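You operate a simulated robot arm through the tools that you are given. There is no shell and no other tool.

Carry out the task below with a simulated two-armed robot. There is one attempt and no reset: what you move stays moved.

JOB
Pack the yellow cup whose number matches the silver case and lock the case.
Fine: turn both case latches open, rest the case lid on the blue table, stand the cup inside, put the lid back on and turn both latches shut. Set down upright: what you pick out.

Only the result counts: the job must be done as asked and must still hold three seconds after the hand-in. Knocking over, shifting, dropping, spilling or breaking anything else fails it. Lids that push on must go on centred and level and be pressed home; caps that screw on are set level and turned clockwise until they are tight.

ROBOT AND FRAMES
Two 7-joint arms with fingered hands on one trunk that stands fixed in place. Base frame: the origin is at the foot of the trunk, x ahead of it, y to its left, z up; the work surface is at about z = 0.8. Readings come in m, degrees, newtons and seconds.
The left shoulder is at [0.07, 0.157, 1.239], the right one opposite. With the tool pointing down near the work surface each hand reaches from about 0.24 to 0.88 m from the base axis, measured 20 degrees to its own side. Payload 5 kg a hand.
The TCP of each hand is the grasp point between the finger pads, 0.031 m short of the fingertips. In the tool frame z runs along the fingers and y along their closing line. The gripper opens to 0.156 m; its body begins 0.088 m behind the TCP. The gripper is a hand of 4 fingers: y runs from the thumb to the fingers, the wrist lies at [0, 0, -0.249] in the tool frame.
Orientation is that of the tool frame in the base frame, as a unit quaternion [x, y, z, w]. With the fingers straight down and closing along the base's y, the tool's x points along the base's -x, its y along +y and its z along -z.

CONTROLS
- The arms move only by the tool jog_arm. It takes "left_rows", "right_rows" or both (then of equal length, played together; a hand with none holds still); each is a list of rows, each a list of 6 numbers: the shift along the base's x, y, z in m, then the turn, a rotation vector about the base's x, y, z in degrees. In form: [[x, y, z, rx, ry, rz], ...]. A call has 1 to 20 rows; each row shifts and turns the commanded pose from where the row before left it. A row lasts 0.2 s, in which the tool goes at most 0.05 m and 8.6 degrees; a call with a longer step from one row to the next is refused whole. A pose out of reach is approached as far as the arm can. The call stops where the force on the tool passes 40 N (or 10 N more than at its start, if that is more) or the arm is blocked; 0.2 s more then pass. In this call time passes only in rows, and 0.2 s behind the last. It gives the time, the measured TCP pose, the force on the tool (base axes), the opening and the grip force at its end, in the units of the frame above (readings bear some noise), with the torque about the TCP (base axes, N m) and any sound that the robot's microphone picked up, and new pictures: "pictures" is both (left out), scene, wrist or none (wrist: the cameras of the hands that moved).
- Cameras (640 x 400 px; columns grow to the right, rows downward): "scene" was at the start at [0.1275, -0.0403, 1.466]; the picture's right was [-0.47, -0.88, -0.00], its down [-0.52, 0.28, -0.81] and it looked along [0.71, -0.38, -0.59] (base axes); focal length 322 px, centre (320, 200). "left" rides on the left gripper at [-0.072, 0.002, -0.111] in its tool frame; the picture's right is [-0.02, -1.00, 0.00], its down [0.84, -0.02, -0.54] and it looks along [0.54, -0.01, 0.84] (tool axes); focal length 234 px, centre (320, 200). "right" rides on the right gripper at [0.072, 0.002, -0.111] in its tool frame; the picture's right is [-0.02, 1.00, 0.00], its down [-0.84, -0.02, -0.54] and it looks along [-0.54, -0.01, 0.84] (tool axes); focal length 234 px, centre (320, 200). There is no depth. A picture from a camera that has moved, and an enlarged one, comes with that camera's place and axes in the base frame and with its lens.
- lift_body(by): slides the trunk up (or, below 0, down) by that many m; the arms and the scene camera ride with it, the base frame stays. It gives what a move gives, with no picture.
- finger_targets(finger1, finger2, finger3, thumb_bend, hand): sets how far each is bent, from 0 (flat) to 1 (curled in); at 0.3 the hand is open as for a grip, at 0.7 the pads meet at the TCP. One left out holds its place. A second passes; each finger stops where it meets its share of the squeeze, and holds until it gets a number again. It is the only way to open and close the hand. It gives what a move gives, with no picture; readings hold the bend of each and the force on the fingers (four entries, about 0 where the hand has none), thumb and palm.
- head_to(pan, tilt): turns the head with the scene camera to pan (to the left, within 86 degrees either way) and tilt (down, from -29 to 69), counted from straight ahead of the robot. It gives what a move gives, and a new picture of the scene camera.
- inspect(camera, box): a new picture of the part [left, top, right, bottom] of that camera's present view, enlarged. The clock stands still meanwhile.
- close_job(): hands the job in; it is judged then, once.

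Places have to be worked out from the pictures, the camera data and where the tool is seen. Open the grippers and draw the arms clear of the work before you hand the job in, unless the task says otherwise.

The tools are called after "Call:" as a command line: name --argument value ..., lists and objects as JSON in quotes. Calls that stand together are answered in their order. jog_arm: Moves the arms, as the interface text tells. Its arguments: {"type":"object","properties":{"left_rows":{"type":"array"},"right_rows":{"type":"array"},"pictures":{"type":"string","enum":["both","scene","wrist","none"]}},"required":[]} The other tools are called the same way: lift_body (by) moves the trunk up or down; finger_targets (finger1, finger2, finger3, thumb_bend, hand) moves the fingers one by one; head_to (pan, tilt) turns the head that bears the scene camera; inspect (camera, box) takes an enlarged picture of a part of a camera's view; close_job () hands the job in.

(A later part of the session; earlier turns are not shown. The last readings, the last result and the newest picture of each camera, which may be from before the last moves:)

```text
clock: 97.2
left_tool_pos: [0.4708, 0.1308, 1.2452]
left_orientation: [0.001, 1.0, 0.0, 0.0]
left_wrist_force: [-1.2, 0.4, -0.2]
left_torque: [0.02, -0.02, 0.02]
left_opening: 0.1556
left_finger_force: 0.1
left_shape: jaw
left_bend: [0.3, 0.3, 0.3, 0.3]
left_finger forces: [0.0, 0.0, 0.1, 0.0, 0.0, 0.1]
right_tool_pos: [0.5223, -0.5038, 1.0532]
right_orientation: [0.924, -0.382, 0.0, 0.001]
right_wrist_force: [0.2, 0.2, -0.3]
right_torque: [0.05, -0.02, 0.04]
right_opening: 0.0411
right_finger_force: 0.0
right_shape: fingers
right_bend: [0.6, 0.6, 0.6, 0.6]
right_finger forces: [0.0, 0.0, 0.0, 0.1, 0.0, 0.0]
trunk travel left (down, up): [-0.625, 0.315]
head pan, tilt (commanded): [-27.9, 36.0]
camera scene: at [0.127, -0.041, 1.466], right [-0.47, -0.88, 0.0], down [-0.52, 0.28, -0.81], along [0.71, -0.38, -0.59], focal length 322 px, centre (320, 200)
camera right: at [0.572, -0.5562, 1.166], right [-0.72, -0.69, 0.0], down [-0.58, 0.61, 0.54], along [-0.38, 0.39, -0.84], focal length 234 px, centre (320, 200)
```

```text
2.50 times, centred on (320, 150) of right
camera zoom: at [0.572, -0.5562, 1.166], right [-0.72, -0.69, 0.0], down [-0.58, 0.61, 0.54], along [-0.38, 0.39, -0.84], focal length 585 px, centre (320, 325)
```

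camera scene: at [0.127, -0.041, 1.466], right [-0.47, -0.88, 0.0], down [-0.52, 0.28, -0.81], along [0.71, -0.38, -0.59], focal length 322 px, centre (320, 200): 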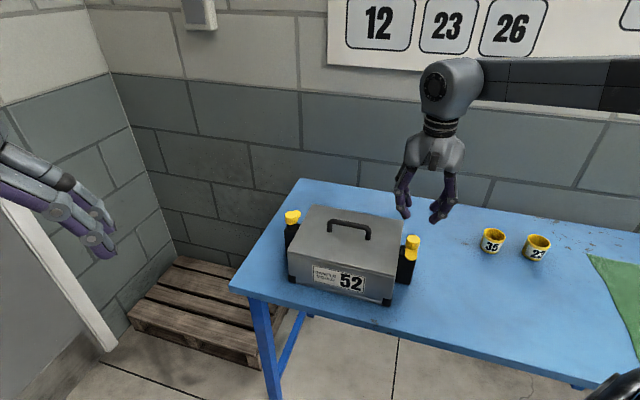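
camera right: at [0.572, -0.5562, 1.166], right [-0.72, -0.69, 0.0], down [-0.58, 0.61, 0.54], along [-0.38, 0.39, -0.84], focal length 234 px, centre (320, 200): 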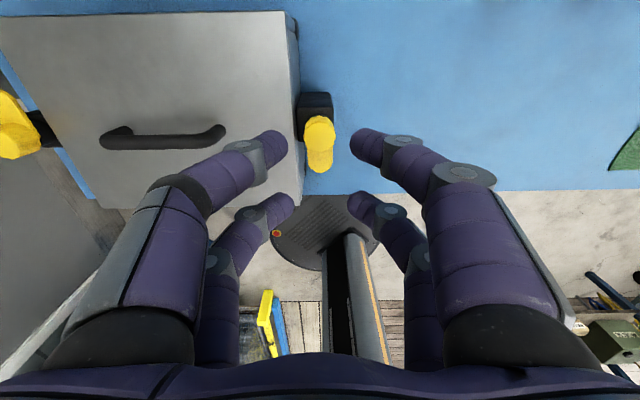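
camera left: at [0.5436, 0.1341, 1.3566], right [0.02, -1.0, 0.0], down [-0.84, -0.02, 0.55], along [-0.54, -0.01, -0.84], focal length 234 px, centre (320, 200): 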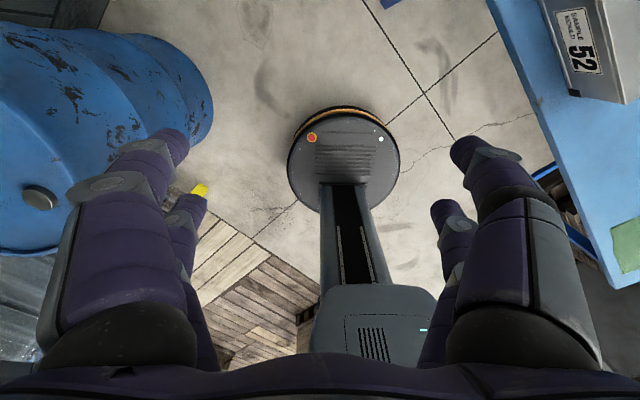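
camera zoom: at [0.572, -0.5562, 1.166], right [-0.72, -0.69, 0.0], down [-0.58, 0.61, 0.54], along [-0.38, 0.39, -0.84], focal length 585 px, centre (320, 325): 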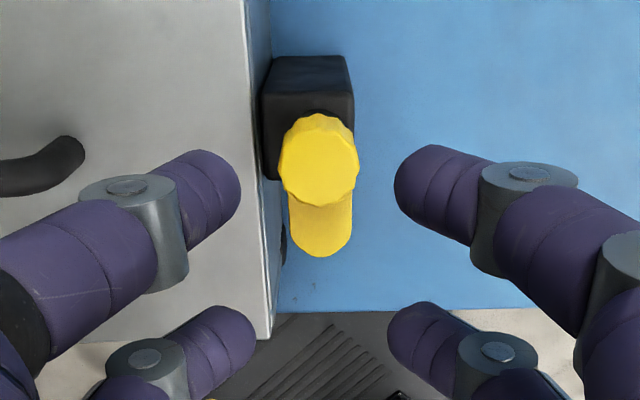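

The knob is centred under the hand. I open to 0.56 and lower to just above it, then check.

Call:
finger_targets --hand "right" --finger1 0.57 --finger2 0.57 --finger3 0.57 --thumb_bend 0.57

Call:
jog_arm --right_rows '[[0.0005, -0.0003, -0.025, 0, 0, 0], [0, 0, -0.025, 0, 0, 0], [0, 0, -0.012, 0, 0, 0]]' --pictures "none"

Call:
inspect --camera "right" --box '[220, 80, 420, 240]'

```text
clock: 98.2
left_tool_pos: [0.4722, 0.1314, 1.2442]
left_orientation: [0.0, 1.0, 0.0, -0.001]
left_wrist_force: [0.1, -1.4, -0.3]
left_torque: [-0.01, 0.0, 0.04]
left_opening: 0.156
left_finger_force: 0.1
left_shape: jaw
left_bend: [0.3, 0.3, 0.3, 0.3]
left_finger forces: [0.0, 0.1, 0.0, 0.0, 0.0, 0.0]
right_tool_pos: [0.5222, -0.503, 1.0531]
right_orientation: [0.924, -0.383, 0.0, 0.0]
right_wrist_force: [0.7, 0.1, -0.4]
right_torque: [0.02, 0.0, -0.01]
right_opening: 0.0564
right_finger_force: 0.0
right_shape: fingers
right_bend: [0.56, 0.56, 0.56, 0.56]
right_finger forces: [0.0, 0.1, 0.1, 0.0, 0.1, 0.0]
trunk travel left (down, up): [-0.625, 0.315]
head pan, tilt (commanded): [-27.9, 36.0]
```

```text
clock: 99.0
left_tool_pos: [0.4724, 0.1313, 1.245]
left_orientation: [0.0, 1.0, 0.0, 0.0]
left_wrist_force: [0.8, -0.2, 0.1]
left_torque: [0.0, 0.02, -0.03]
left_opening: 0.156
left_finger_force: 0.1
left_shape: jaw
left_bend: [0.3, 0.3, 0.3, 0.3]
left_finger forces: [0.1, 0.0, 0.0, 0.0, 0.0, 0.0]
right_tool_pos: [0.5246, -0.5056, 0.9904]
right_orientation: [0.924, -0.383, -0.001, 0.0]
right_wrist_force: [-0.4, -0.4, 0.6]
right_torque: [-0.01, 0.0, -0.03]
right_opening: 0.0564
right_finger_force: 0.1
right_shape: fingers
right_bend: [0.56, 0.56, 0.56, 0.56]
right_finger forces: [0.0, 0.0, 0.1, 0.1, 0.0, 0.1]
trunk travel left (down, up): [-0.625, 0.315]
head pan, tilt (commanded): [-27.9, 36.0]
```

```text
2.50 times, centred on (320, 160) of right
camera zoom: at [0.5743, -0.557, 1.1036], right [-0.72, -0.69, 0.0], down [-0.58, 0.61, 0.54], along [-0.38, 0.39, -0.84], focal length 585 px, centre (320, 300)
```

zoom: 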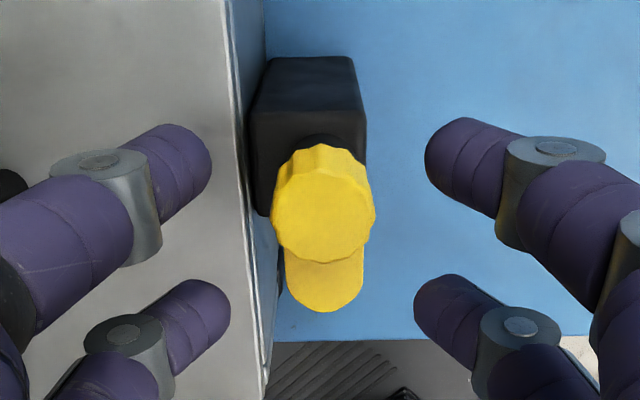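

The knob lies about 2 mm off the grip centre; I correct that and lower to z 0.954.

Call:
jog_arm --right_rows '[[-0.0025, 0.0002, -0.012, 0, 0, 0], [0, 0, -0.012, 0, 0, 0], [0, 0, -0.007, 0, 0, 0], [0, 0, -0.004, 0, 0, 0], [0, 0, -0.002, 0, 0, 0]]' --pictures "none"

Call:
inspect --camera "right" --box '[220, 80, 420, 240]'

```text
clock: 100.2
left_tool_pos: [0.472, 0.1322, 1.2458]
left_orientation: [0.0, 1.0, 0.0, -0.001]
left_wrist_force: [-0.4, -0.5, 0.0]
left_torque: [0.01, -0.03, 0.0]
left_opening: 0.1558
left_finger_force: 0.0
left_shape: jaw
left_bend: [0.3, 0.3, 0.3, 0.3]
left_finger forces: [0.1, 0.0, 0.1, 0.0, 0.1, 0.1]
right_tool_pos: [0.5213, -0.5031, 0.9552]
right_orientation: [0.924, -0.383, 0.0, -0.001]
right_wrist_force: [-0.6, -0.2, 0.1]
right_torque: [-0.03, 0.01, -0.01]
right_opening: 0.0566
right_finger_force: 0.1
right_shape: fingers
right_bend: [0.56, 0.56, 0.56, 0.56]
right_finger forces: [0.0, 0.1, 0.1, 0.0, 0.0, 0.1]
trunk travel left (down, up): [-0.625, 0.315]
head pan, tilt (commanded): [-27.9, 36.0]
```

```text
2.50 times, centred on (320, 160) of right
camera zoom: at [0.5712, -0.5568, 1.0676], right [-0.72, -0.69, 0.0], down [-0.58, 0.61, 0.54], along [-0.38, 0.39, -0.84], focal length 585 px, centre (320, 300)
```

zoom: 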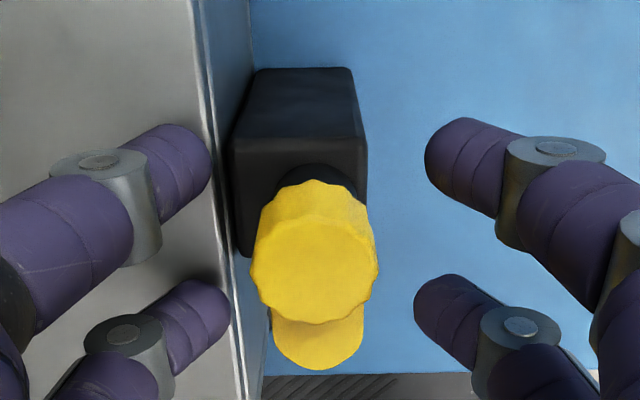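

Call:
jog_arm --right_rows '[[0, 0, -0.003, 0, 0, 0]]' --pictures "none"

Call:
finger_targets --hand "right" --finger1 0.66 --finger2 0.68 --finger3 0.68 --thumb_bend 0.66

Call:
inspect --camera "right" --box '[220, 80, 420, 240]'

Call:
inspect --camera "scene" --box '[370, 200, 450, 280]'

```text
clock: 100.6
left_tool_pos: [0.4707, 0.1316, 1.2466]
left_orientation: [0.001, 1.0, 0.0, 0.001]
left_wrist_force: [0.1, 0.4, 0.1]
left_torque: [0.02, 0.01, -0.01]
left_opening: 0.1558
left_finger_force: 0.1
left_shape: jaw
left_bend: [0.3, 0.3, 0.3, 0.3]
left_finger forces: [0.1, 0.0, 0.0, 0.0, 0.0, 0.0]
right_tool_pos: [0.5227, -0.5024, 0.9528]
right_orientation: [0.924, -0.383, 0.001, 0.0]
right_wrist_force: [0.1, 0.0, 4.1]
right_torque: [0.17, -0.05, -0.01]
right_opening: 0.0566
right_finger_force: 2.0
right_shape: fingers
right_bend: [0.56, 0.56, 0.57, 0.56]
right_finger forces: [0.0, 0.1, 3.8, 0.1, 0.3, 0.1]
trunk travel left (down, up): [-0.625, 0.315]
head pan, tilt (commanded): [-27.9, 36.0]
```

```text
clock: 101.6
left_tool_pos: [0.4711, 0.1313, 1.2441]
left_orientation: [0.0, 1.0, 0.0, 0.001]
left_wrist_force: [-0.7, 0.1, 0.2]
left_torque: [-0.01, -0.07, -0.01]
left_opening: 0.1558
left_finger_force: 0.1
left_shape: jaw
left_bend: [0.3, 0.3, 0.3, 0.3]
left_finger forces: [0.1, 0.0, 0.0, 0.0, 0.1, 0.0]
right_tool_pos: [0.5216, -0.5028, 0.9516]
right_orientation: [0.924, -0.382, 0.0, 0.0]
right_wrist_force: [-0.1, 1.8, 1.7]
right_torque: [0.09, -0.01, -0.01]
right_opening: 0.0194
right_finger_force: 2.4
right_shape: fingers
right_bend: [0.66, 0.65, 0.64, 0.66]
right_finger forces: [0.0, 2.3, 3.1, 0.0, 0.0, 0.0]
trunk travel left (down, up): [-0.625, 0.315]
head pan, tilt (commanded): [-27.9, 36.0]
```

```text
2.50 times, centred on (320, 160) of right
camera zoom: at [0.5712, -0.5559, 1.0646], right [-0.72, -0.69, 0.0], down [-0.58, 0.61, 0.54], along [-0.38, 0.39, -0.84], focal length 585 px, centre (320, 300)
```

zoom: 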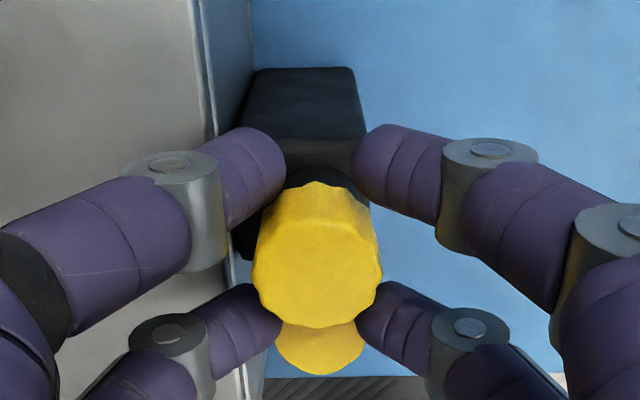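

```text
5.00 times, centred on (410, 240) of scene
camera zoom: at [0.1274, -0.04, 1.466], right [-0.47, -0.88, 0.0], down [-0.52, 0.28, -0.81], along [0.71, -0.38, -0.59], focal length 1612 px, centre (-130, 0)
```

zoom: 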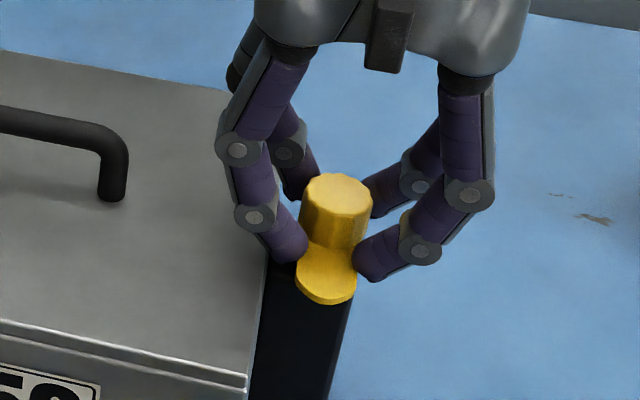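

Fingers 2 and 3 hold the tab's sides. I turn clockwise toward shut.

Call:
jog_arm --right_rows '[[0, 0, 0, 0, 0, -6], [0, 0, 0, 0, 0, -6], [0, 0, 0, 0, 0, -6], [0, 0, 0, 0, 0, -6], [0, 0, 0, 0, 0, -6]]' --pictures "none"

Call:
inspect --camera "right" --box '[220, 80, 420, 240]'

Call:
inspect --camera "scene" --box '[370, 200, 450, 280]'

```text
clock: 102.8
left_tool_pos: [0.4712, 0.1319, 1.2453]
left_orientation: [0.0, 1.0, 0.0, 0.0]
left_wrist_force: [0.3, -0.7, -0.5]
left_torque: [0.04, 0.01, 0.03]
left_opening: 0.1557
left_finger_force: 0.0
left_shape: jaw
left_bend: [0.3, 0.3, 0.3, 0.3]
left_finger forces: [0.1, 0.0, 0.0, 0.0, 0.1, 0.0]
right_tool_pos: [0.5216, -0.5021, 0.9514]
right_orientation: [0.793, -0.609, -0.001, 0.001]
right_wrist_force: [-0.5, -0.5, 4.8]
right_torque: [0.07, 0.02, 0.04]
right_opening: 0.0194
right_finger_force: 3.8
right_shape: fingers
right_bend: [0.66, 0.65, 0.65, 0.66]
right_finger forces: [0.1, 4.1, 3.6, 0.1, 0.1, 0.0]
trunk travel left (down, up): [-0.625, 0.315]
head pan, tilt (commanded): [-27.9, 36.0]
```

```text
2.50 times, centred on (320, 160) of right
camera zoom: at [0.5382, -0.5736, 1.0646], right [-0.97, -0.23, 0.0], down [-0.2, 0.82, 0.54], along [-0.13, 0.53, -0.84], focal length 585 px, centre (320, 300)
```

zoom: 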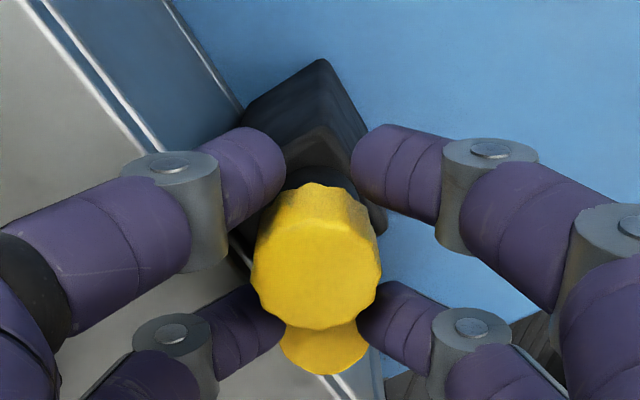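

```text
5.00 times, centred on (410, 240) of scene
camera zoom: at [0.1272, -0.0398, 1.466], right [-0.47, -0.88, 0.0], down [-0.52, 0.28, -0.81], along [0.71, -0.38, -0.59], focal length 1612 px, centre (-130, 0)
```

zoom: 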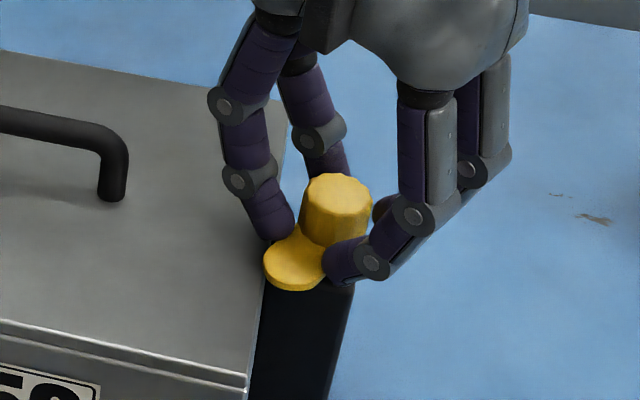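

The tab follows clockwise easily. I continue another 42 degrees.

Call:
jog_arm --right_rows '[[0, 0, 0, 0, 0, -6], [0, 0, 0, 0, 0, -6], [0, 0, 0, 0, 0, -6], [0, 0, 0, 0, 0, -6], [0, 0, 0, 0, 0, -6], [0, 0, 0, 0, 0, -6], [0, 0, 0, 0, 0, -6]]' --pictures "none"

Call:
inspect --camera "right" --box '[220, 80, 420, 240]'

Call:
inspect --camera "scene" --box '[370, 200, 450, 280]'

```text
clock: 104.4
left_tool_pos: [0.4714, 0.1322, 1.2451]
left_orientation: [0.0, 1.0, 0.001, 0.0]
left_wrist_force: [0.1, -0.8, 0.8]
left_torque: [-0.02, -0.01, 0.01]
left_opening: 0.1558
left_finger_force: 0.1
left_shape: jaw
left_bend: [0.3, 0.3, 0.3, 0.3]
left_finger forces: [0.1, 0.1, 0.0, 0.0, 0.1, 0.1]
right_tool_pos: [0.5207, -0.501, 0.9511]
right_orientation: [-0.522, 0.853, 0.0, 0.0]
right_wrist_force: [0.2, 0.0, 3.8]
right_torque: [0.07, -0.02, 0.03]
right_opening: 0.0191
right_finger_force: 3.2
right_shape: fingers
right_bend: [0.66, 0.65, 0.65, 0.66]
right_finger forces: [0.0, 3.8, 3.9, 0.0, 0.1, 0.0]
trunk travel left (down, up): [-0.625, 0.315]
head pan, tilt (commanded): [-27.9, 36.0]
```

```text
2.50 times, centred on (320, 160) of right
camera zoom: at [0.4866, -0.566, 1.0646], right [-0.88, 0.48, 0.0], down [0.4, 0.74, 0.54], along [0.26, 0.48, -0.84], focal length 585 px, centre (320, 300)
```

zoom: 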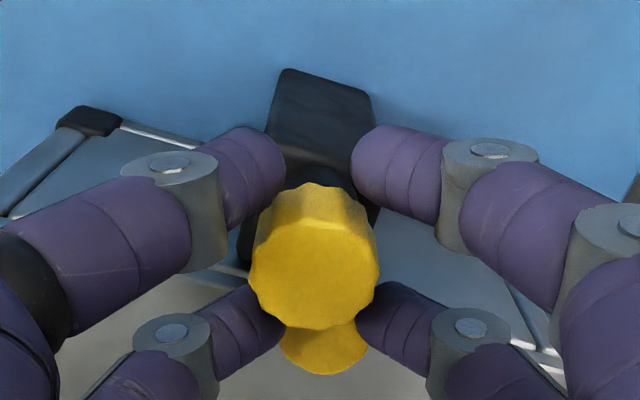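

```text
5.00 times, centred on (410, 240) of scene
camera zoom: at [0.1272, -0.0397, 1.466], right [-0.47, -0.88, 0.0], down [-0.52, 0.28, -0.81], along [0.71, -0.38, -0.59], focal length 1612 px, centre (-130, 0)
```

zoom: 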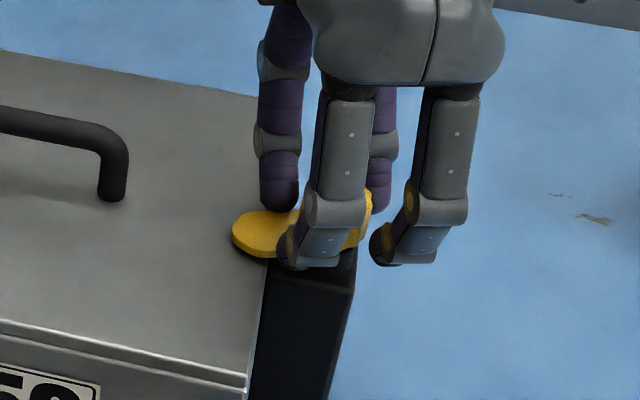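

The tab is sliding over the lid. I turn the last part until it meets its closed stop.

Call:
jog_arm --right_rows '[[0, 0, 0, 0, 0, -6], [0, 0, 0, 0, 0, -6], [0, 0, 0, 0, 0, -6], [0, 0, 0, 0, 0, -5], [0, 0, 0, 0, 0, -4]]' --pictures "none"

Call:
inspect --camera "right" --box '[220, 80, 420, 240]'

Call:
inspect --camera "scene" --box '[370, 200, 450, 280]'

```text
clock: 105.6
left_tool_pos: [0.4709, 0.1335, 1.2454]
left_orientation: [0.0, 1.0, 0.001, 0.0]
left_wrist_force: [0.1, 0.5, 0.1]
left_torque: [0.01, -0.02, 0.01]
left_opening: 0.156
left_finger_force: 0.1
left_shape: jaw
left_bend: [0.3, 0.3, 0.3, 0.3]
left_finger forces: [0.0, 0.0, 0.1, 0.0, 0.0, 0.0]
right_tool_pos: [0.5213, -0.5019, 0.9525]
right_orientation: [-0.308, 0.951, 0.0, 0.0]
right_wrist_force: [-2.7, 2.4, 5.5]
right_torque: [0.16, 0.01, 0.13]
right_opening: 0.0193
right_finger_force: 4.4
right_shape: fingers
right_bend: [0.66, 0.64, 0.66, 0.66]
right_finger forces: [0.0, 6.3, 3.0, 0.1, 0.1, 0.0]
trunk travel left (down, up): [-0.625, 0.315]
head pan, tilt (commanded): [-27.9, 36.0]
```

```text
2.50 times, centred on (320, 160) of right
camera zoom: at [0.4609, -0.5433, 1.0648], right [-0.57, 0.82, 0.0], down [0.69, 0.47, 0.54], along [0.45, 0.31, -0.84], focal length 585 px, centre (320, 300)
```

zoom: 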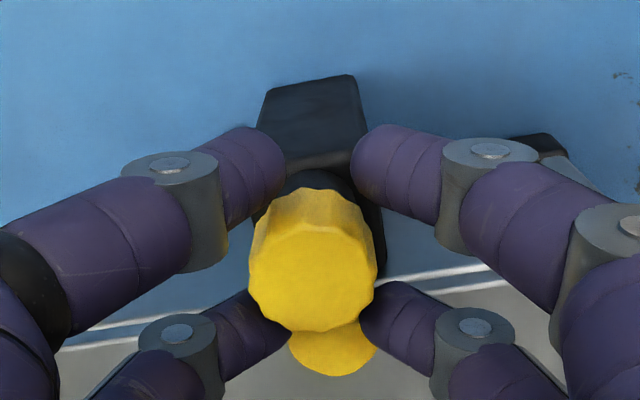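

```text
5.00 times, centred on (410, 240) of scene
camera zoom: at [0.1263, -0.0395, 1.4661], right [-0.47, -0.88, 0.0], down [-0.52, 0.28, -0.81], along [0.71, -0.38, -0.59], focal length 1612 px, centre (-130, 0)
```

zoom: 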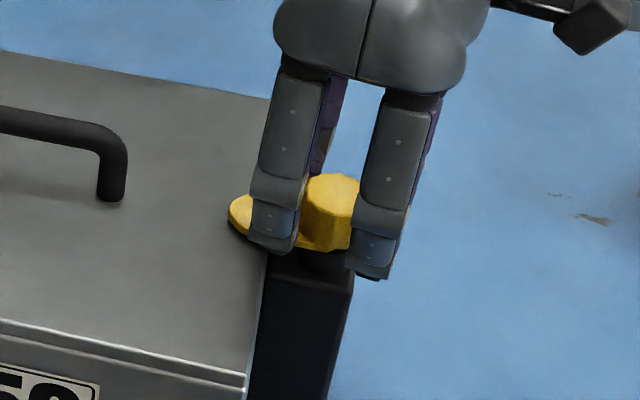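

Torque is building at the stop. I give it a few more degrees, then ease back, open and lift off.

Call:
jog_arm --right_rows '[[0, 0, 0, 0, 0, -4], [0, 0, 0, 0, 0, -2]]' --pictures "none"

Call:
jog_arm --right_rows '[[0, 0, 0, 0, 0, 6], [0, 0, 0.0005, 0, 0, 6]]' --pictures "none"

Call:
finger_targets --hand "right" --finger1 0.59 --finger2 0.59 --finger3 0.59 --thumb_bend 0.59

Call:
inspect --camera "right" --box '[220, 80, 420, 240]'

```text
clock: 106.2
left_tool_pos: [0.4708, 0.1327, 1.2458]
left_orientation: [0.0, 1.0, -0.001, 0.001]
left_wrist_force: [0.0, -0.3, -0.3]
left_torque: [0.0, 0.0, 0.02]
left_opening: 0.1559
left_finger_force: 0.1
left_shape: jaw
left_bend: [0.3, 0.3, 0.3, 0.3]
left_finger forces: [0.1, 0.1, 0.0, 0.0, 0.1, 0.1]
right_tool_pos: [0.5187, -0.5025, 0.9522]
right_orientation: [-0.257, 0.966, -0.001, -0.001]
right_wrist_force: [-6.6, 2.0, 8.4]
right_torque: [0.25, 0.1, 0.27]
right_opening: 0.0195
right_finger_force: 6.7
right_shape: fingers
right_bend: [0.66, 0.63, 0.67, 0.66]
right_finger forces: [0.0, 10.1, 2.6, 0.1, 0.0, 0.1]
trunk travel left (down, up): [-0.625, 0.315]
head pan, tilt (commanded): [-27.9, 36.0]
```

```text
clock: 106.8
left_tool_pos: [0.4713, 0.1325, 1.2463]
left_orientation: [0.0, 1.0, 0.0, 0.0]
left_wrist_force: [0.2, -0.5, -0.3]
left_torque: [-0.02, 0.02, -0.03]
left_opening: 0.1558
left_finger_force: 0.0
left_shape: jaw
left_bend: [0.3, 0.3, 0.3, 0.3]
left_finger forces: [0.1, 0.0, 0.0, 0.1, 0.1, 0.0]
right_tool_pos: [0.5214, -0.5031, 0.9521]
right_orientation: [-0.359, 0.933, -0.001, 0.0]
right_wrist_force: [0.3, -0.7, 7.5]
right_torque: [0.08, -0.15, -0.07]
right_opening: 0.0195
right_finger_force: 4.5
right_shape: fingers
right_bend: [0.66, 0.65, 0.66, 0.66]
right_finger forces: [0.0, 3.3, 5.9, 0.0, 0.1, 0.0]
trunk travel left (down, up): [-0.625, 0.315]
head pan, tilt (commanded): [-27.9, 36.0]
```

```text
clock: 107.8
left_tool_pos: [0.4714, 0.1317, 1.2444]
left_orientation: [0.0, 1.0, 0.0, 0.0]
left_wrist_force: [0.0, -0.7, -0.4]
left_torque: [0.03, 0.0, 0.01]
left_opening: 0.1557
left_finger_force: 0.0
left_shape: jaw
left_bend: [0.3, 0.3, 0.3, 0.3]
left_finger forces: [0.0, 0.0, 0.1, 0.1, 0.0, 0.0]
right_tool_pos: [0.5204, -0.5039, 0.9519]
right_orientation: [-0.358, 0.934, 0.0, 0.0]
right_wrist_force: [-0.3, -1.1, 1.7]
right_torque: [0.03, -0.01, 0.02]
right_opening: 0.0448
right_finger_force: 0.8
right_shape: fingers
right_bend: [0.59, 0.6, 0.59, 0.59]
right_finger forces: [0.0, 1.9, 0.1, 0.0, 0.1, 0.0]
trunk travel left (down, up): [-0.625, 0.315]
head pan, tilt (commanded): [-27.9, 36.0]
```

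```text
2.50 times, centred on (320, 160) of right
camera zoom: at [0.4659, -0.5507, 1.0647], right [-0.65, 0.76, 0.0], down [0.64, 0.55, 0.54], along [0.41, 0.35, -0.84], focal length 585 px, centre (320, 300)
```

zoom: 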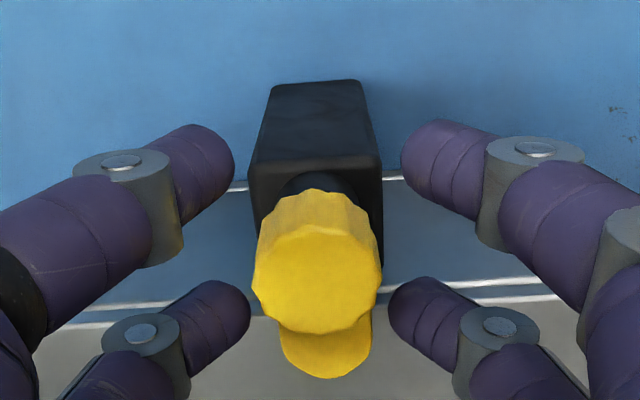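

The fingers are off the tab. I lift clear and check the latch's angle.

Call:
jog_arm --right_rows '[[0, 0, 0.01, 0, 0, 0], [0, 0, 0.02, 0, 0, 0], [0, 0, 0.03, 0, 0, 0], [0, 0, 0.04, 0, 0, 1], [0, 0, 0.02, 0, 0, 2]]' --pictures "both"

Call:
inspect --camera "right" --box '[280, 90, 360, 170]'

Call:
inspect --camera "scene" --box '[370, 220, 434, 300]'

```text
clock: 109.0
left_tool_pos: [0.4719, 0.1325, 1.2451]
left_orientation: [0.0, 1.0, 0.0, 0.0]
left_wrist_force: [0.0, 0.0, -0.2]
left_torque: [0.02, 0.0, -0.02]
left_opening: 0.156
left_finger_force: 0.1
left_shape: jaw
left_bend: [0.3, 0.3, 0.3, 0.3]
left_finger forces: [0.0, 0.0, 0.0, 0.1, 0.0, 0.1]
right_tool_pos: [0.5208, -0.5042, 1.0726]
right_orientation: [-0.383, 0.924, 0.0, 0.0]
right_wrist_force: [0.5, 0.0, 0.4]
right_torque: [-0.02, -0.01, -0.01]
right_opening: 0.045
right_finger_force: 0.1
right_shape: fingers
right_bend: [0.59, 0.59, 0.59, 0.59]
right_finger forces: [0.0, 0.0, 0.1, 0.0, 0.0, 0.1]
trunk travel left (down, up): [-0.625, 0.315]
head pan, tilt (commanded): [-27.9, 36.0]
camera scene: at [0.1274, -0.0401, 1.4659], right [-0.47, -0.88, 0.0], down [-0.52, 0.28, -0.81], along [0.71, -0.38, -0.59], focal length 322 px, centre (320, 200)
camera right: at [0.469, -0.5531, 1.1852], right [-0.69, 0.72, 0.0], down [0.61, 0.58, 0.54], along [0.39, 0.38, -0.84], focal length 234 px, centre (320, 200)
```

scene: 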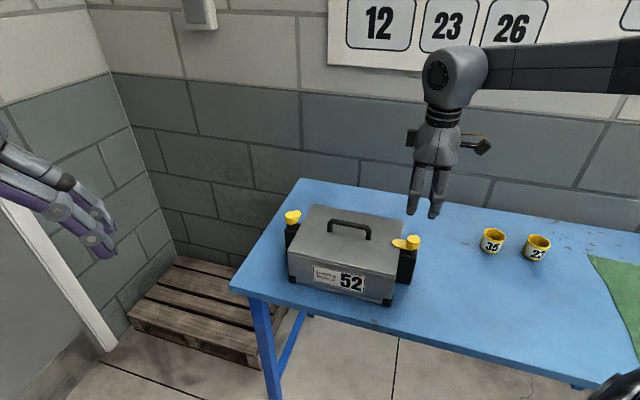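
right: 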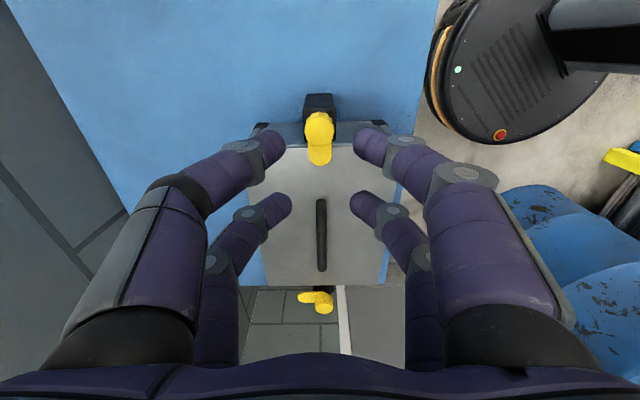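

```text
5.00 times, centred on (320, 130) of right
camera zoom: at [0.469, -0.5531, 1.1852], right [-0.69, 0.72, 0.0], down [0.61, 0.58, 0.54], along [0.39, 0.38, -0.84], focal length 1171 px, centre (320, 550)
```

zoom: 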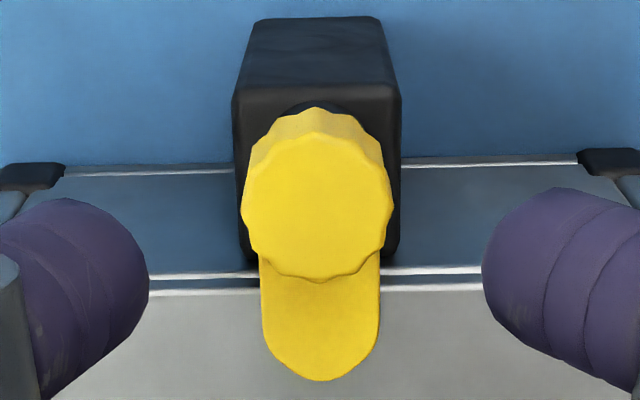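

```text
5.00 times, centred on (402, 260) of scene
camera zoom: at [0.1274, -0.0401, 1.4659], right [-0.47, -0.88, 0.0], down [-0.52, 0.28, -0.81], along [0.71, -0.38, -0.59], focal length 1612 px, centre (-90, -100)
```

zoom: 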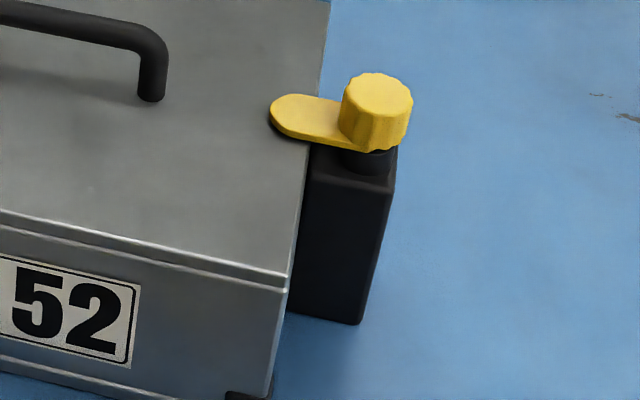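

The near latch is shut, matching its starting position. I move to the far knob, turning to 135 degrees so thumb and finger1 will flank its tab.

Call:
jog_arm --right_rows '[[0.01842, 0.01846, 0, 0, 0, 7.5], [0.01842, 0.01846, 0, 0, 0, 7.5], [0.01842, 0.01846, 0, 0, 0, 7.5], [0.01842, 0.01846, 0, 0, 0, 7.5], [0.01842, 0.01846, 0, 0, 0, 7.5], [0.01842, 0.01846, 0, 0, 0, 7.5], [0.01842, 0.01846, 0, 0, 0, 7.5], [0.01842, 0.01846, 0, 0, 0, 7.5], [0.01842, 0.01846, 0, 0, 0, 7.5], [0.01842, 0.01846, 0, 0, 0, 7.5], [0.01842, 0.01846, -0.01, 0, 0, 7.5], [0.01842, 0.01846, -0.01, 0, 0, 7.5]]' --pictures "both"

Call:
inspect --camera "right" --box '[220, 70, 420, 230]'

```text
clock: 111.6
left_tool_pos: [0.4723, 0.1326, 1.2433]
left_orientation: [0.0, 1.0, 0.0, -0.001]
left_wrist_force: [1.1, -0.4, 0.1]
left_torque: [0.03, 0.06, -0.01]
left_opening: 0.156
left_finger_force: 0.0
left_shape: jaw
left_bend: [0.3, 0.3, 0.3, 0.3]
left_finger forces: [0.0, 0.0, 0.1, 0.0, 0.1, 0.0]
right_tool_pos: [0.7442, -0.2811, 1.052]
right_orientation: [0.924, -0.382, 0.0, -0.001]
right_wrist_force: [0.4, 0.2, -0.7]
right_torque: [0.0, 0.03, 0.01]
right_opening: 0.0449
right_finger_force: 0.1
right_shape: fingers
right_bend: [0.59, 0.59, 0.59, 0.59]
right_finger forces: [0.1, 0.1, 0.0, 0.1, 0.0, 0.1]
trunk travel left (down, up): [-0.625, 0.315]
head pan, tilt (commanded): [-27.9, 36.0]
camera scene: at [0.1292, -0.0399, 1.4658], right [-0.47, -0.88, 0.0], down [-0.52, 0.28, -0.81], along [0.71, -0.38, -0.59], focal length 322 px, centre (320, 200)
camera right: at [0.7935, -0.334, 1.1645], right [-0.72, -0.69, 0.0], down [-0.58, 0.61, 0.55], along [-0.38, 0.39, -0.84], focal length 234 px, centre (320, 200)
```

scene: 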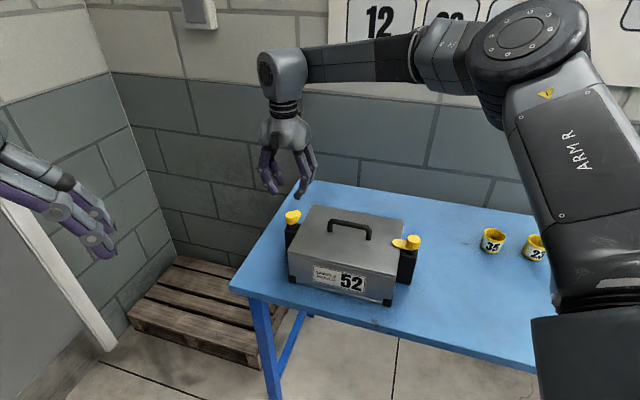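
right: 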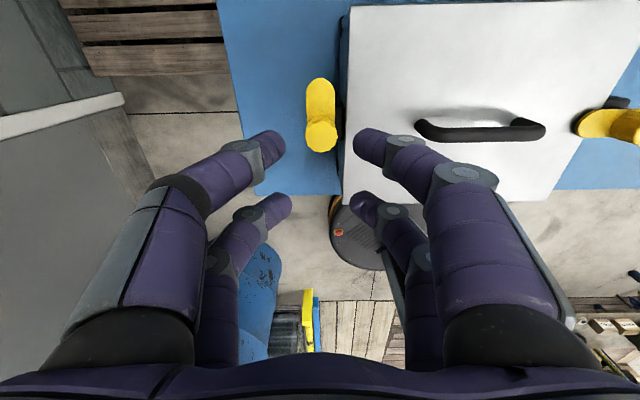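

```text
2.50 times, centred on (320, 150) of right
camera zoom: at [0.7935, -0.334, 1.1645], right [-0.72, -0.69, 0.0], down [-0.58, 0.61, 0.55], along [-0.38, 0.39, -0.84], focal length 585 px, centre (320, 325)
```

zoom: 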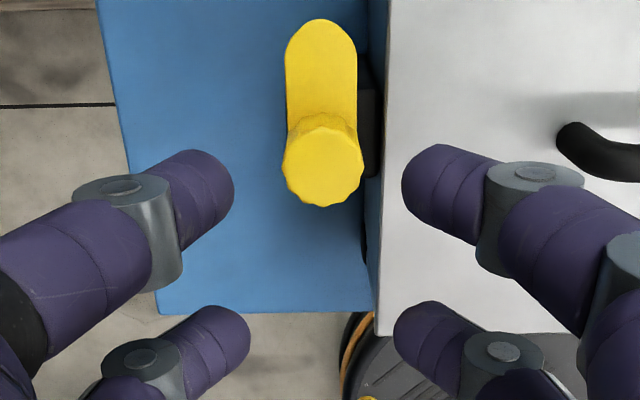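

The knob sits about 2 mm off along the case axis; I correct, open to 0.57 and lower to just above it.

Call:
finger_targets --hand "right" --finger1 0.57 --finger2 0.57 --finger3 0.57 --thumb_bend 0.57

Call:
jog_arm --right_rows '[[-0.0008, -0.0008, -0.025, 0, 0, 0], [-0.0007, -0.0007, -0.025, 0, 0, 0], [0, 0, -0.012, 0, 0, 0]]' --pictures "none"

Call:
inspect --camera "right" --box '[220, 80, 420, 240]'

```text
clock: 112.6
left_tool_pos: [0.4724, 0.1315, 1.2452]
left_orientation: [0.0, 1.0, 0.001, 0.0]
left_wrist_force: [-0.2, 0.2, 0.2]
left_torque: [-0.03, 0.02, 0.03]
left_opening: 0.1558
left_finger_force: 0.1
left_shape: jaw
left_bend: [0.3, 0.3, 0.3, 0.3]
left_finger forces: [0.0, 0.0, 0.0, 0.2, 0.0, 0.1]
right_tool_pos: [0.7421, -0.2819, 1.0523]
right_orientation: [0.924, -0.383, 0.0, 0.0]
right_wrist_force: [0.0, -0.4, -0.6]
right_torque: [0.02, 0.01, 0.01]
right_opening: 0.0565
right_finger_force: 0.0
right_shape: fingers
right_bend: [0.56, 0.56, 0.56, 0.56]
right_finger forces: [0.0, 0.1, 0.0, 0.0, 0.0, 0.0]
trunk travel left (down, up): [-0.625, 0.315]
head pan, tilt (commanded): [-27.9, 36.0]
```

```text
clock: 113.4
left_tool_pos: [0.4722, 0.1318, 1.2461]
left_orientation: [0.001, 1.0, 0.0, 0.0]
left_wrist_force: [-0.5, 0.0, 0.3]
left_torque: [0.01, -0.03, 0.01]
left_opening: 0.156
left_finger_force: 0.1
left_shape: jaw
left_bend: [0.3, 0.3, 0.3, 0.3]
left_finger forces: [0.0, 0.0, 0.0, 0.0, 0.1, 0.1]
right_tool_pos: [0.7399, -0.2828, 0.9901]
right_orientation: [0.924, -0.382, 0.0, 0.001]
right_wrist_force: [0.2, -0.9, 0.3]
right_torque: [0.0, 0.0, -0.01]
right_opening: 0.0564
right_finger_force: 0.0
right_shape: fingers
right_bend: [0.56, 0.56, 0.56, 0.56]
right_finger forces: [0.0, 0.1, 0.0, 0.0, 0.1, 0.0]
trunk travel left (down, up): [-0.625, 0.315]
head pan, tilt (commanded): [-27.9, 36.0]
```

```text
2.50 times, centred on (320, 160) of right
camera zoom: at [0.7899, -0.335, 1.1033], right [-0.72, -0.69, 0.0], down [-0.58, 0.61, 0.54], along [-0.38, 0.39, -0.84], focal length 585 px, centre (320, 300)
```

zoom: 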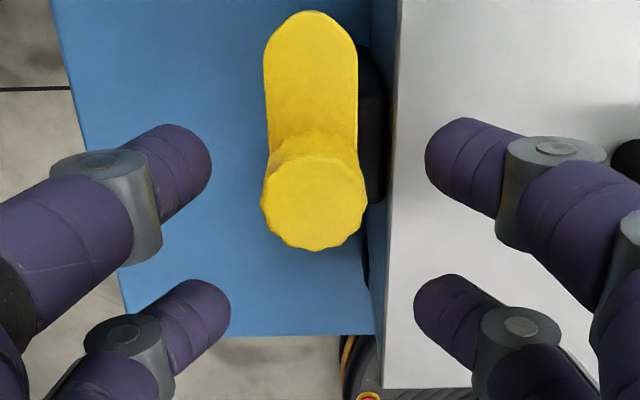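

Call:
jog_arm --right_rows '[[0.0008, 0.0008, -0.012, 0, 0, 0], [0, 0, -0.012, 0, 0, 0], [0, 0, -0.007, 0, 0, 0], [0, 0, -0.004, 0, 0, 0], [0, 0, -0.003, 0, 0, 0]]' --pictures "none"

Call:
inspect --camera "right" --box '[220, 80, 420, 240]'

```text
clock: 114.6
left_tool_pos: [0.471, 0.1315, 1.2458]
left_orientation: [0.0, 1.0, 0.0, 0.0]
left_wrist_force: [-0.7, 0.8, -0.6]
left_torque: [0.02, 0.03, 0.0]
left_opening: 0.1559
left_finger_force: 0.0
left_shape: jaw
left_bend: [0.3, 0.3, 0.3, 0.3]
left_finger forces: [0.1, 0.1, 0.1, 0.0, 0.0, 0.0]
right_tool_pos: [0.7418, -0.2812, 0.9523]
right_orientation: [0.924, -0.383, 0.001, -0.001]
right_wrist_force: [1.1, -1.1, 2.4]
right_torque: [-0.04, 0.03, 0.0]
right_opening: 0.0565
right_finger_force: 1.6
right_shape: fingers
right_bend: [0.56, 0.56, 0.56, 0.56]
right_finger forces: [0.8, 1.4, 0.0, 0.1, 0.1, 0.1]
trunk travel left (down, up): [-0.625, 0.315]
head pan, tilt (commanded): [-27.9, 36.0]
```

```text
2.50 times, centred on (320, 160) of right
camera zoom: at [0.791, -0.3343, 1.066], right [-0.72, -0.69, 0.0], down [-0.58, 0.61, 0.54], along [-0.37, 0.39, -0.84], focal length 585 px, centre (320, 300)
```

zoom: 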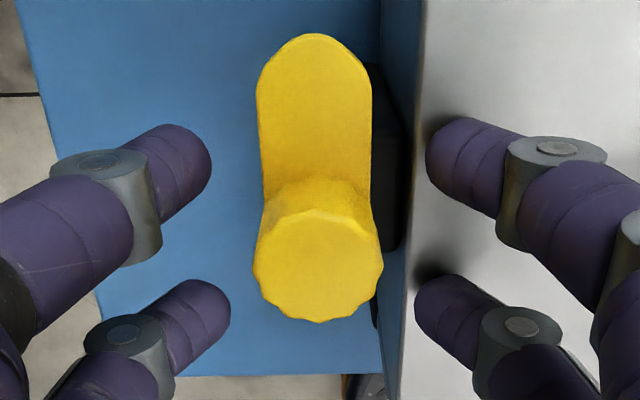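

Well centred, with finger 1 and 2 just touching the lid. I close thumb and finger1 on the tab, the others beside the knob.

Call:
finger_targets --hand "right" --finger1 0.68 --finger2 0.66 --finger3 0.66 --thumb_bend 0.68

Call:
inspect --camera "right" --box '[220, 80, 420, 240]'

```text
clock: 115.6
left_tool_pos: [0.4699, 0.1336, 1.2454]
left_orientation: [0.001, 1.0, -0.001, -0.001]
left_wrist_force: [0.6, -0.6, -0.1]
left_torque: [0.05, 0.01, 0.01]
left_opening: 0.1557
left_finger_force: 0.0
left_shape: jaw
left_bend: [0.3, 0.3, 0.3, 0.3]
left_finger forces: [0.0, 0.0, 0.0, 0.1, 0.0, 0.0]
right_tool_pos: [0.7419, -0.2818, 0.9532]
right_orientation: [0.924, -0.383, 0.001, -0.001]
right_wrist_force: [-0.3, 0.6, 6.1]
right_torque: [-0.07, -0.12, 0.01]
right_opening: 0.0153
right_finger_force: 4.4
right_shape: fingers
right_bend: [0.67, 0.66, 0.66, 0.68]
right_finger forces: [2.8, 0.0, 0.0, 0.0, 4.7, 0.0]
trunk travel left (down, up): [-0.625, 0.315]
head pan, tilt (commanded): [-27.9, 36.0]
```

```text
2.50 times, centred on (320, 160) of right
camera zoom: at [0.7907, -0.3342, 1.0663], right [-0.72, -0.69, 0.0], down [-0.58, 0.61, 0.54], along [-0.37, 0.39, -0.84], focal length 585 px, centre (320, 300)
```

zoom: 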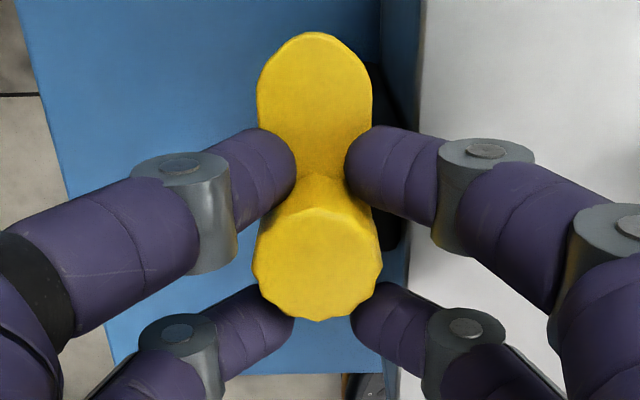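

Thumb and finger1 slid onto the tab's top edge. I reopen to 0.6, lower 2 mm and close again so they meet its sides.

Call:
finger_targets --hand "right" --finger1 0.6 --finger2 0.6 --finger3 0.6 --thumb_bend 0.6

Call:
jog_arm --right_rows '[[0, 0, -0.0015, 0, 0, 0], [0, 0, -0.001, 0, 0, 0]]' --pictures "none"

Call:
finger_targets --hand "right" --finger1 0.67 --finger2 0.66 --finger3 0.66 --thumb_bend 0.67

Call:
inspect --camera "right" --box '[220, 80, 420, 240]'

```text
clock: 116.6
left_tool_pos: [0.4706, 0.132, 1.2459]
left_orientation: [-0.001, 1.0, 0.0, 0.0]
left_wrist_force: [0.4, -0.4, -0.3]
left_torque: [-0.03, 0.0, -0.01]
left_opening: 0.156
left_finger_force: 0.1
left_shape: jaw
left_bend: [0.3, 0.3, 0.3, 0.3]
left_finger forces: [0.0, 0.0, 0.0, 0.0, 0.0, 0.0]
right_tool_pos: [0.7413, -0.2815, 0.9527]
right_orientation: [0.924, -0.382, 0.001, -0.001]
right_wrist_force: [0.9, -0.2, -0.8]
right_torque: [0.01, 0.0, 0.0]
right_opening: 0.0413
right_finger_force: 0.1
right_shape: fingers
right_bend: [0.6, 0.6, 0.6, 0.6]
right_finger forces: [0.0, 0.0, 0.0, 0.0, 0.1, 0.0]
trunk travel left (down, up): [-0.625, 0.315]
head pan, tilt (commanded): [-27.9, 36.0]
```

```text
clock: 117.2
left_tool_pos: [0.4709, 0.1318, 1.2459]
left_orientation: [0.0, 1.0, 0.0, 0.001]
left_wrist_force: [-0.6, 0.0, 0.5]
left_torque: [0.02, -0.02, 0.0]
left_opening: 0.1559
left_finger_force: 0.1
left_shape: jaw
left_bend: [0.3, 0.3, 0.3, 0.3]
left_finger forces: [0.0, 0.0, 0.0, 0.0, 0.0, 0.0]
right_tool_pos: [0.7408, -0.2825, 0.9516]
right_orientation: [0.924, -0.383, 0.003, -0.002]
right_wrist_force: [0.5, -2.9, 10.6]
right_torque: [-0.32, 0.22, 0.08]
right_opening: 0.0408
right_finger_force: 5.6
right_shape: fingers
right_bend: [0.6, 0.6, 0.6, 0.6]
right_finger forces: [4.6, 6.3, 0.1, 0.1, 0.0, 0.0]
trunk travel left (down, up): [-0.625, 0.315]
head pan, tilt (commanded): [-27.9, 36.0]
```

```text
clock: 118.2
left_tool_pos: [0.4719, 0.1315, 1.2445]
left_orientation: [-0.001, 1.0, 0.0, 0.0]
left_wrist_force: [-0.8, 0.2, 0.5]
left_torque: [-0.02, -0.01, 0.05]
left_opening: 0.1558
left_finger_force: 0.1
left_shape: jaw
left_bend: [0.3, 0.3, 0.3, 0.3]
left_finger forces: [0.0, 0.1, 0.1, 0.0, 0.0, 0.1]
right_tool_pos: [0.7419, -0.2809, 0.9502]
right_orientation: [0.924, -0.383, 0.001, -0.001]
right_wrist_force: [2.2, 0.7, 5.1]
right_torque: [-0.03, -0.12, 0.03]
right_opening: 0.0263
right_finger_force: 4.6
right_shape: fingers
right_bend: [0.64, 0.66, 0.66, 0.66]
right_finger forces: [3.7, 0.1, 0.1, 0.0, 5.7, 0.1]
trunk travel left (down, up): [-0.625, 0.315]
head pan, tilt (commanded): [-27.9, 36.0]
```

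```text
2.50 times, centred on (320, 160) of right
camera zoom: at [0.7905, -0.3337, 1.0629], right [-0.72, -0.69, 0.0], down [-0.58, 0.61, 0.54], along [-0.37, 0.39, -0.84], focal length 585 px, centre (320, 300)
```

zoom: 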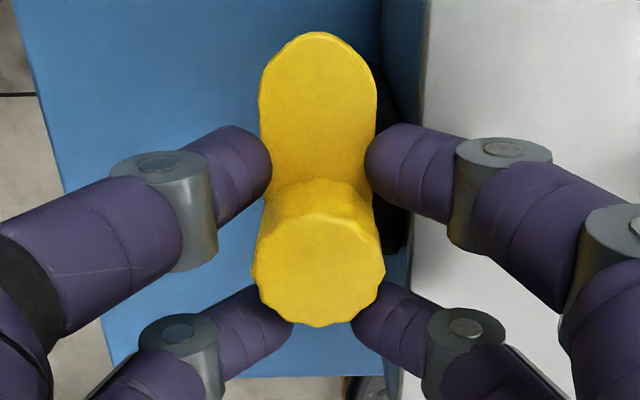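

Now thumb and finger1 hold the tab's sides. I turn clockwise toward shut.

Call:
jog_arm --right_rows '[[0, 0, 0, 0, 0, -6], [0, 0, 0, 0, 0, -6], [0, 0, 0, 0, 0, -6], [0, 0, 0, 0, 0, -6], [0, 0, 0, 0, 0, -6], [0, 0, 0, 0, 0, -6]]' --pictures "none"

Call:
inspect --camera "right" --box '[220, 80, 420, 240]'

Call:
inspect --camera "scene" --box '[260, 180, 340, 260]'

```text
clock: 119.6
left_tool_pos: [0.4712, 0.1325, 1.2448]
left_orientation: [0.0, 1.0, 0.0, 0.0]
left_wrist_force: [-0.4, 0.1, -1.2]
left_torque: [-0.02, -0.02, 0.0]
left_opening: 0.1558
left_finger_force: 0.1
left_shape: jaw
left_bend: [0.3, 0.3, 0.3, 0.3]
left_finger forces: [0.0, 0.0, 0.0, 0.1, 0.0, 0.1]
right_tool_pos: [0.7404, -0.2808, 0.9507]
right_orientation: [0.76, -0.65, 0.0, 0.0]
right_wrist_force: [3.3, 3.0, 4.9]
right_torque: [0.0, -0.16, 0.02]
right_opening: 0.026
right_finger_force: 5.3
right_shape: fingers
right_bend: [0.64, 0.66, 0.66, 0.65]
right_finger forces: [3.5, 0.1, 0.1, 0.0, 6.8, 0.0]
trunk travel left (down, up): [-0.625, 0.315]
head pan, tilt (commanded): [-27.9, 36.0]
```

```text
2.50 times, centred on (320, 160) of right
camera zoom: at [0.7504, -0.353, 1.0629], right [-0.99, -0.13, 0.0], down [-0.11, 0.83, 0.54], along [-0.07, 0.54, -0.84], focal length 585 px, centre (320, 300)
```

zoom: 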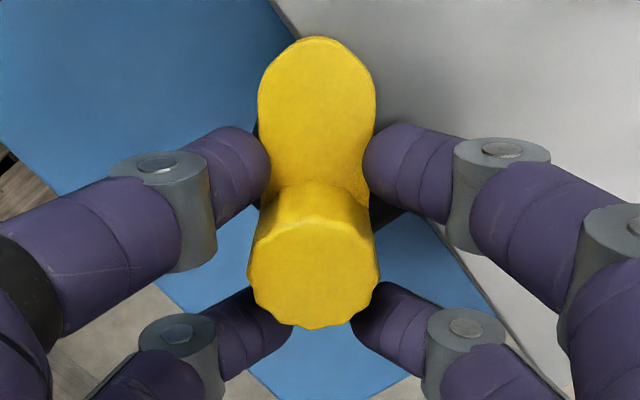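

```text
5.00 times, centred on (300, 220) of scene
camera zoom: at [0.1273, -0.0393, 1.466], right [-0.47, -0.88, 0.0], down [-0.52, 0.27, -0.81], along [0.71, -0.38, -0.59], focal length 1612 px, centre (420, 100)
```

zoom: 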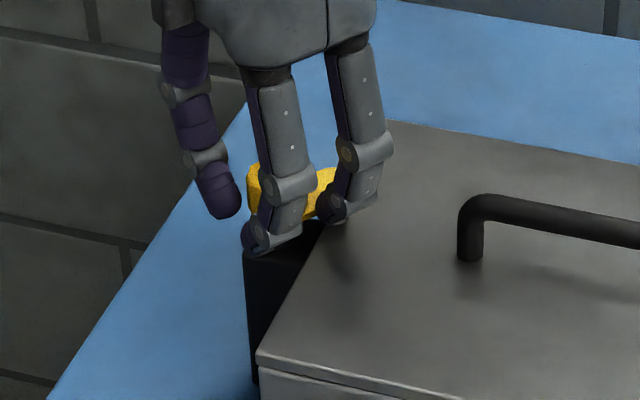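

The tab turns with the hand over the lid. I continue to the closed stop.

Call:
jog_arm --right_rows '[[0, 0, 0, 0, 0, -6], [0, 0, 0, 0, 0, -6], [0, 0, 0, 0, 0, -6], [0, 0, 0, 0, 0, -6], [0, 0, 0, 0, 0, -6], [0, 0, 0, 0, 0, -6], [0, 0, 0, 0, 0, -6]]' --pictures "none"

Call:
inspect --camera "right" --box '[220, 80, 420, 240]'

Call:
inspect --camera "scene" --box '[260, 180, 340, 260]'

```text
clock: 121.2
left_tool_pos: [0.4714, 0.1321, 1.245]
left_orientation: [0.0, 1.0, 0.0, 0.0]
left_wrist_force: [1.0, -0.2, 0.9]
left_torque: [0.02, -0.01, 0.01]
left_opening: 0.1559
left_finger_force: 0.0
left_shape: jaw
left_bend: [0.3, 0.3, 0.3, 0.3]
left_finger forces: [0.0, 0.0, 0.1, 0.0, 0.1, 0.0]
right_tool_pos: [0.7416, -0.2814, 0.9494]
right_orientation: [-0.476, 0.879, -0.001, 0.0]
right_wrist_force: [5.0, 2.9, 7.1]
right_torque: [-0.07, -0.08, 0.03]
right_opening: 0.026
right_finger_force: 7.2
right_shape: fingers
right_bend: [0.64, 0.66, 0.66, 0.65]
right_finger forces: [6.0, 0.0, 0.1, 0.1, 7.4, 0.0]
trunk travel left (down, up): [-0.625, 0.315]
head pan, tilt (commanded): [-27.9, 36.0]
```

```text
2.50 times, centred on (320, 160) of right
camera zoom: at [0.7002, -0.3411, 1.0626], right [-0.82, 0.57, 0.0], down [0.47, 0.69, 0.55], along [0.31, 0.45, -0.84], focal length 585 px, centre (320, 300)
```

zoom: 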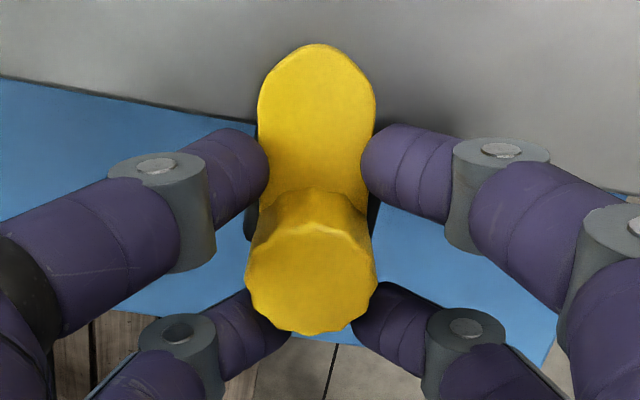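

```text
5.00 times, centred on (300, 220) of scene
camera zoom: at [0.1274, -0.0391, 1.466], right [-0.47, -0.88, 0.0], down [-0.52, 0.27, -0.81], along [0.71, -0.38, -0.59], focal length 1612 px, centre (420, 100)
```

zoom: 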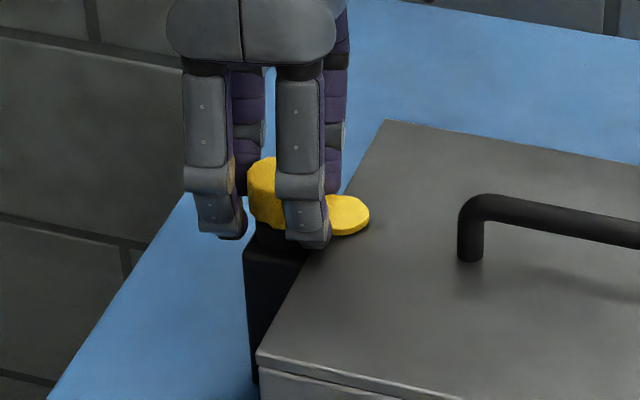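

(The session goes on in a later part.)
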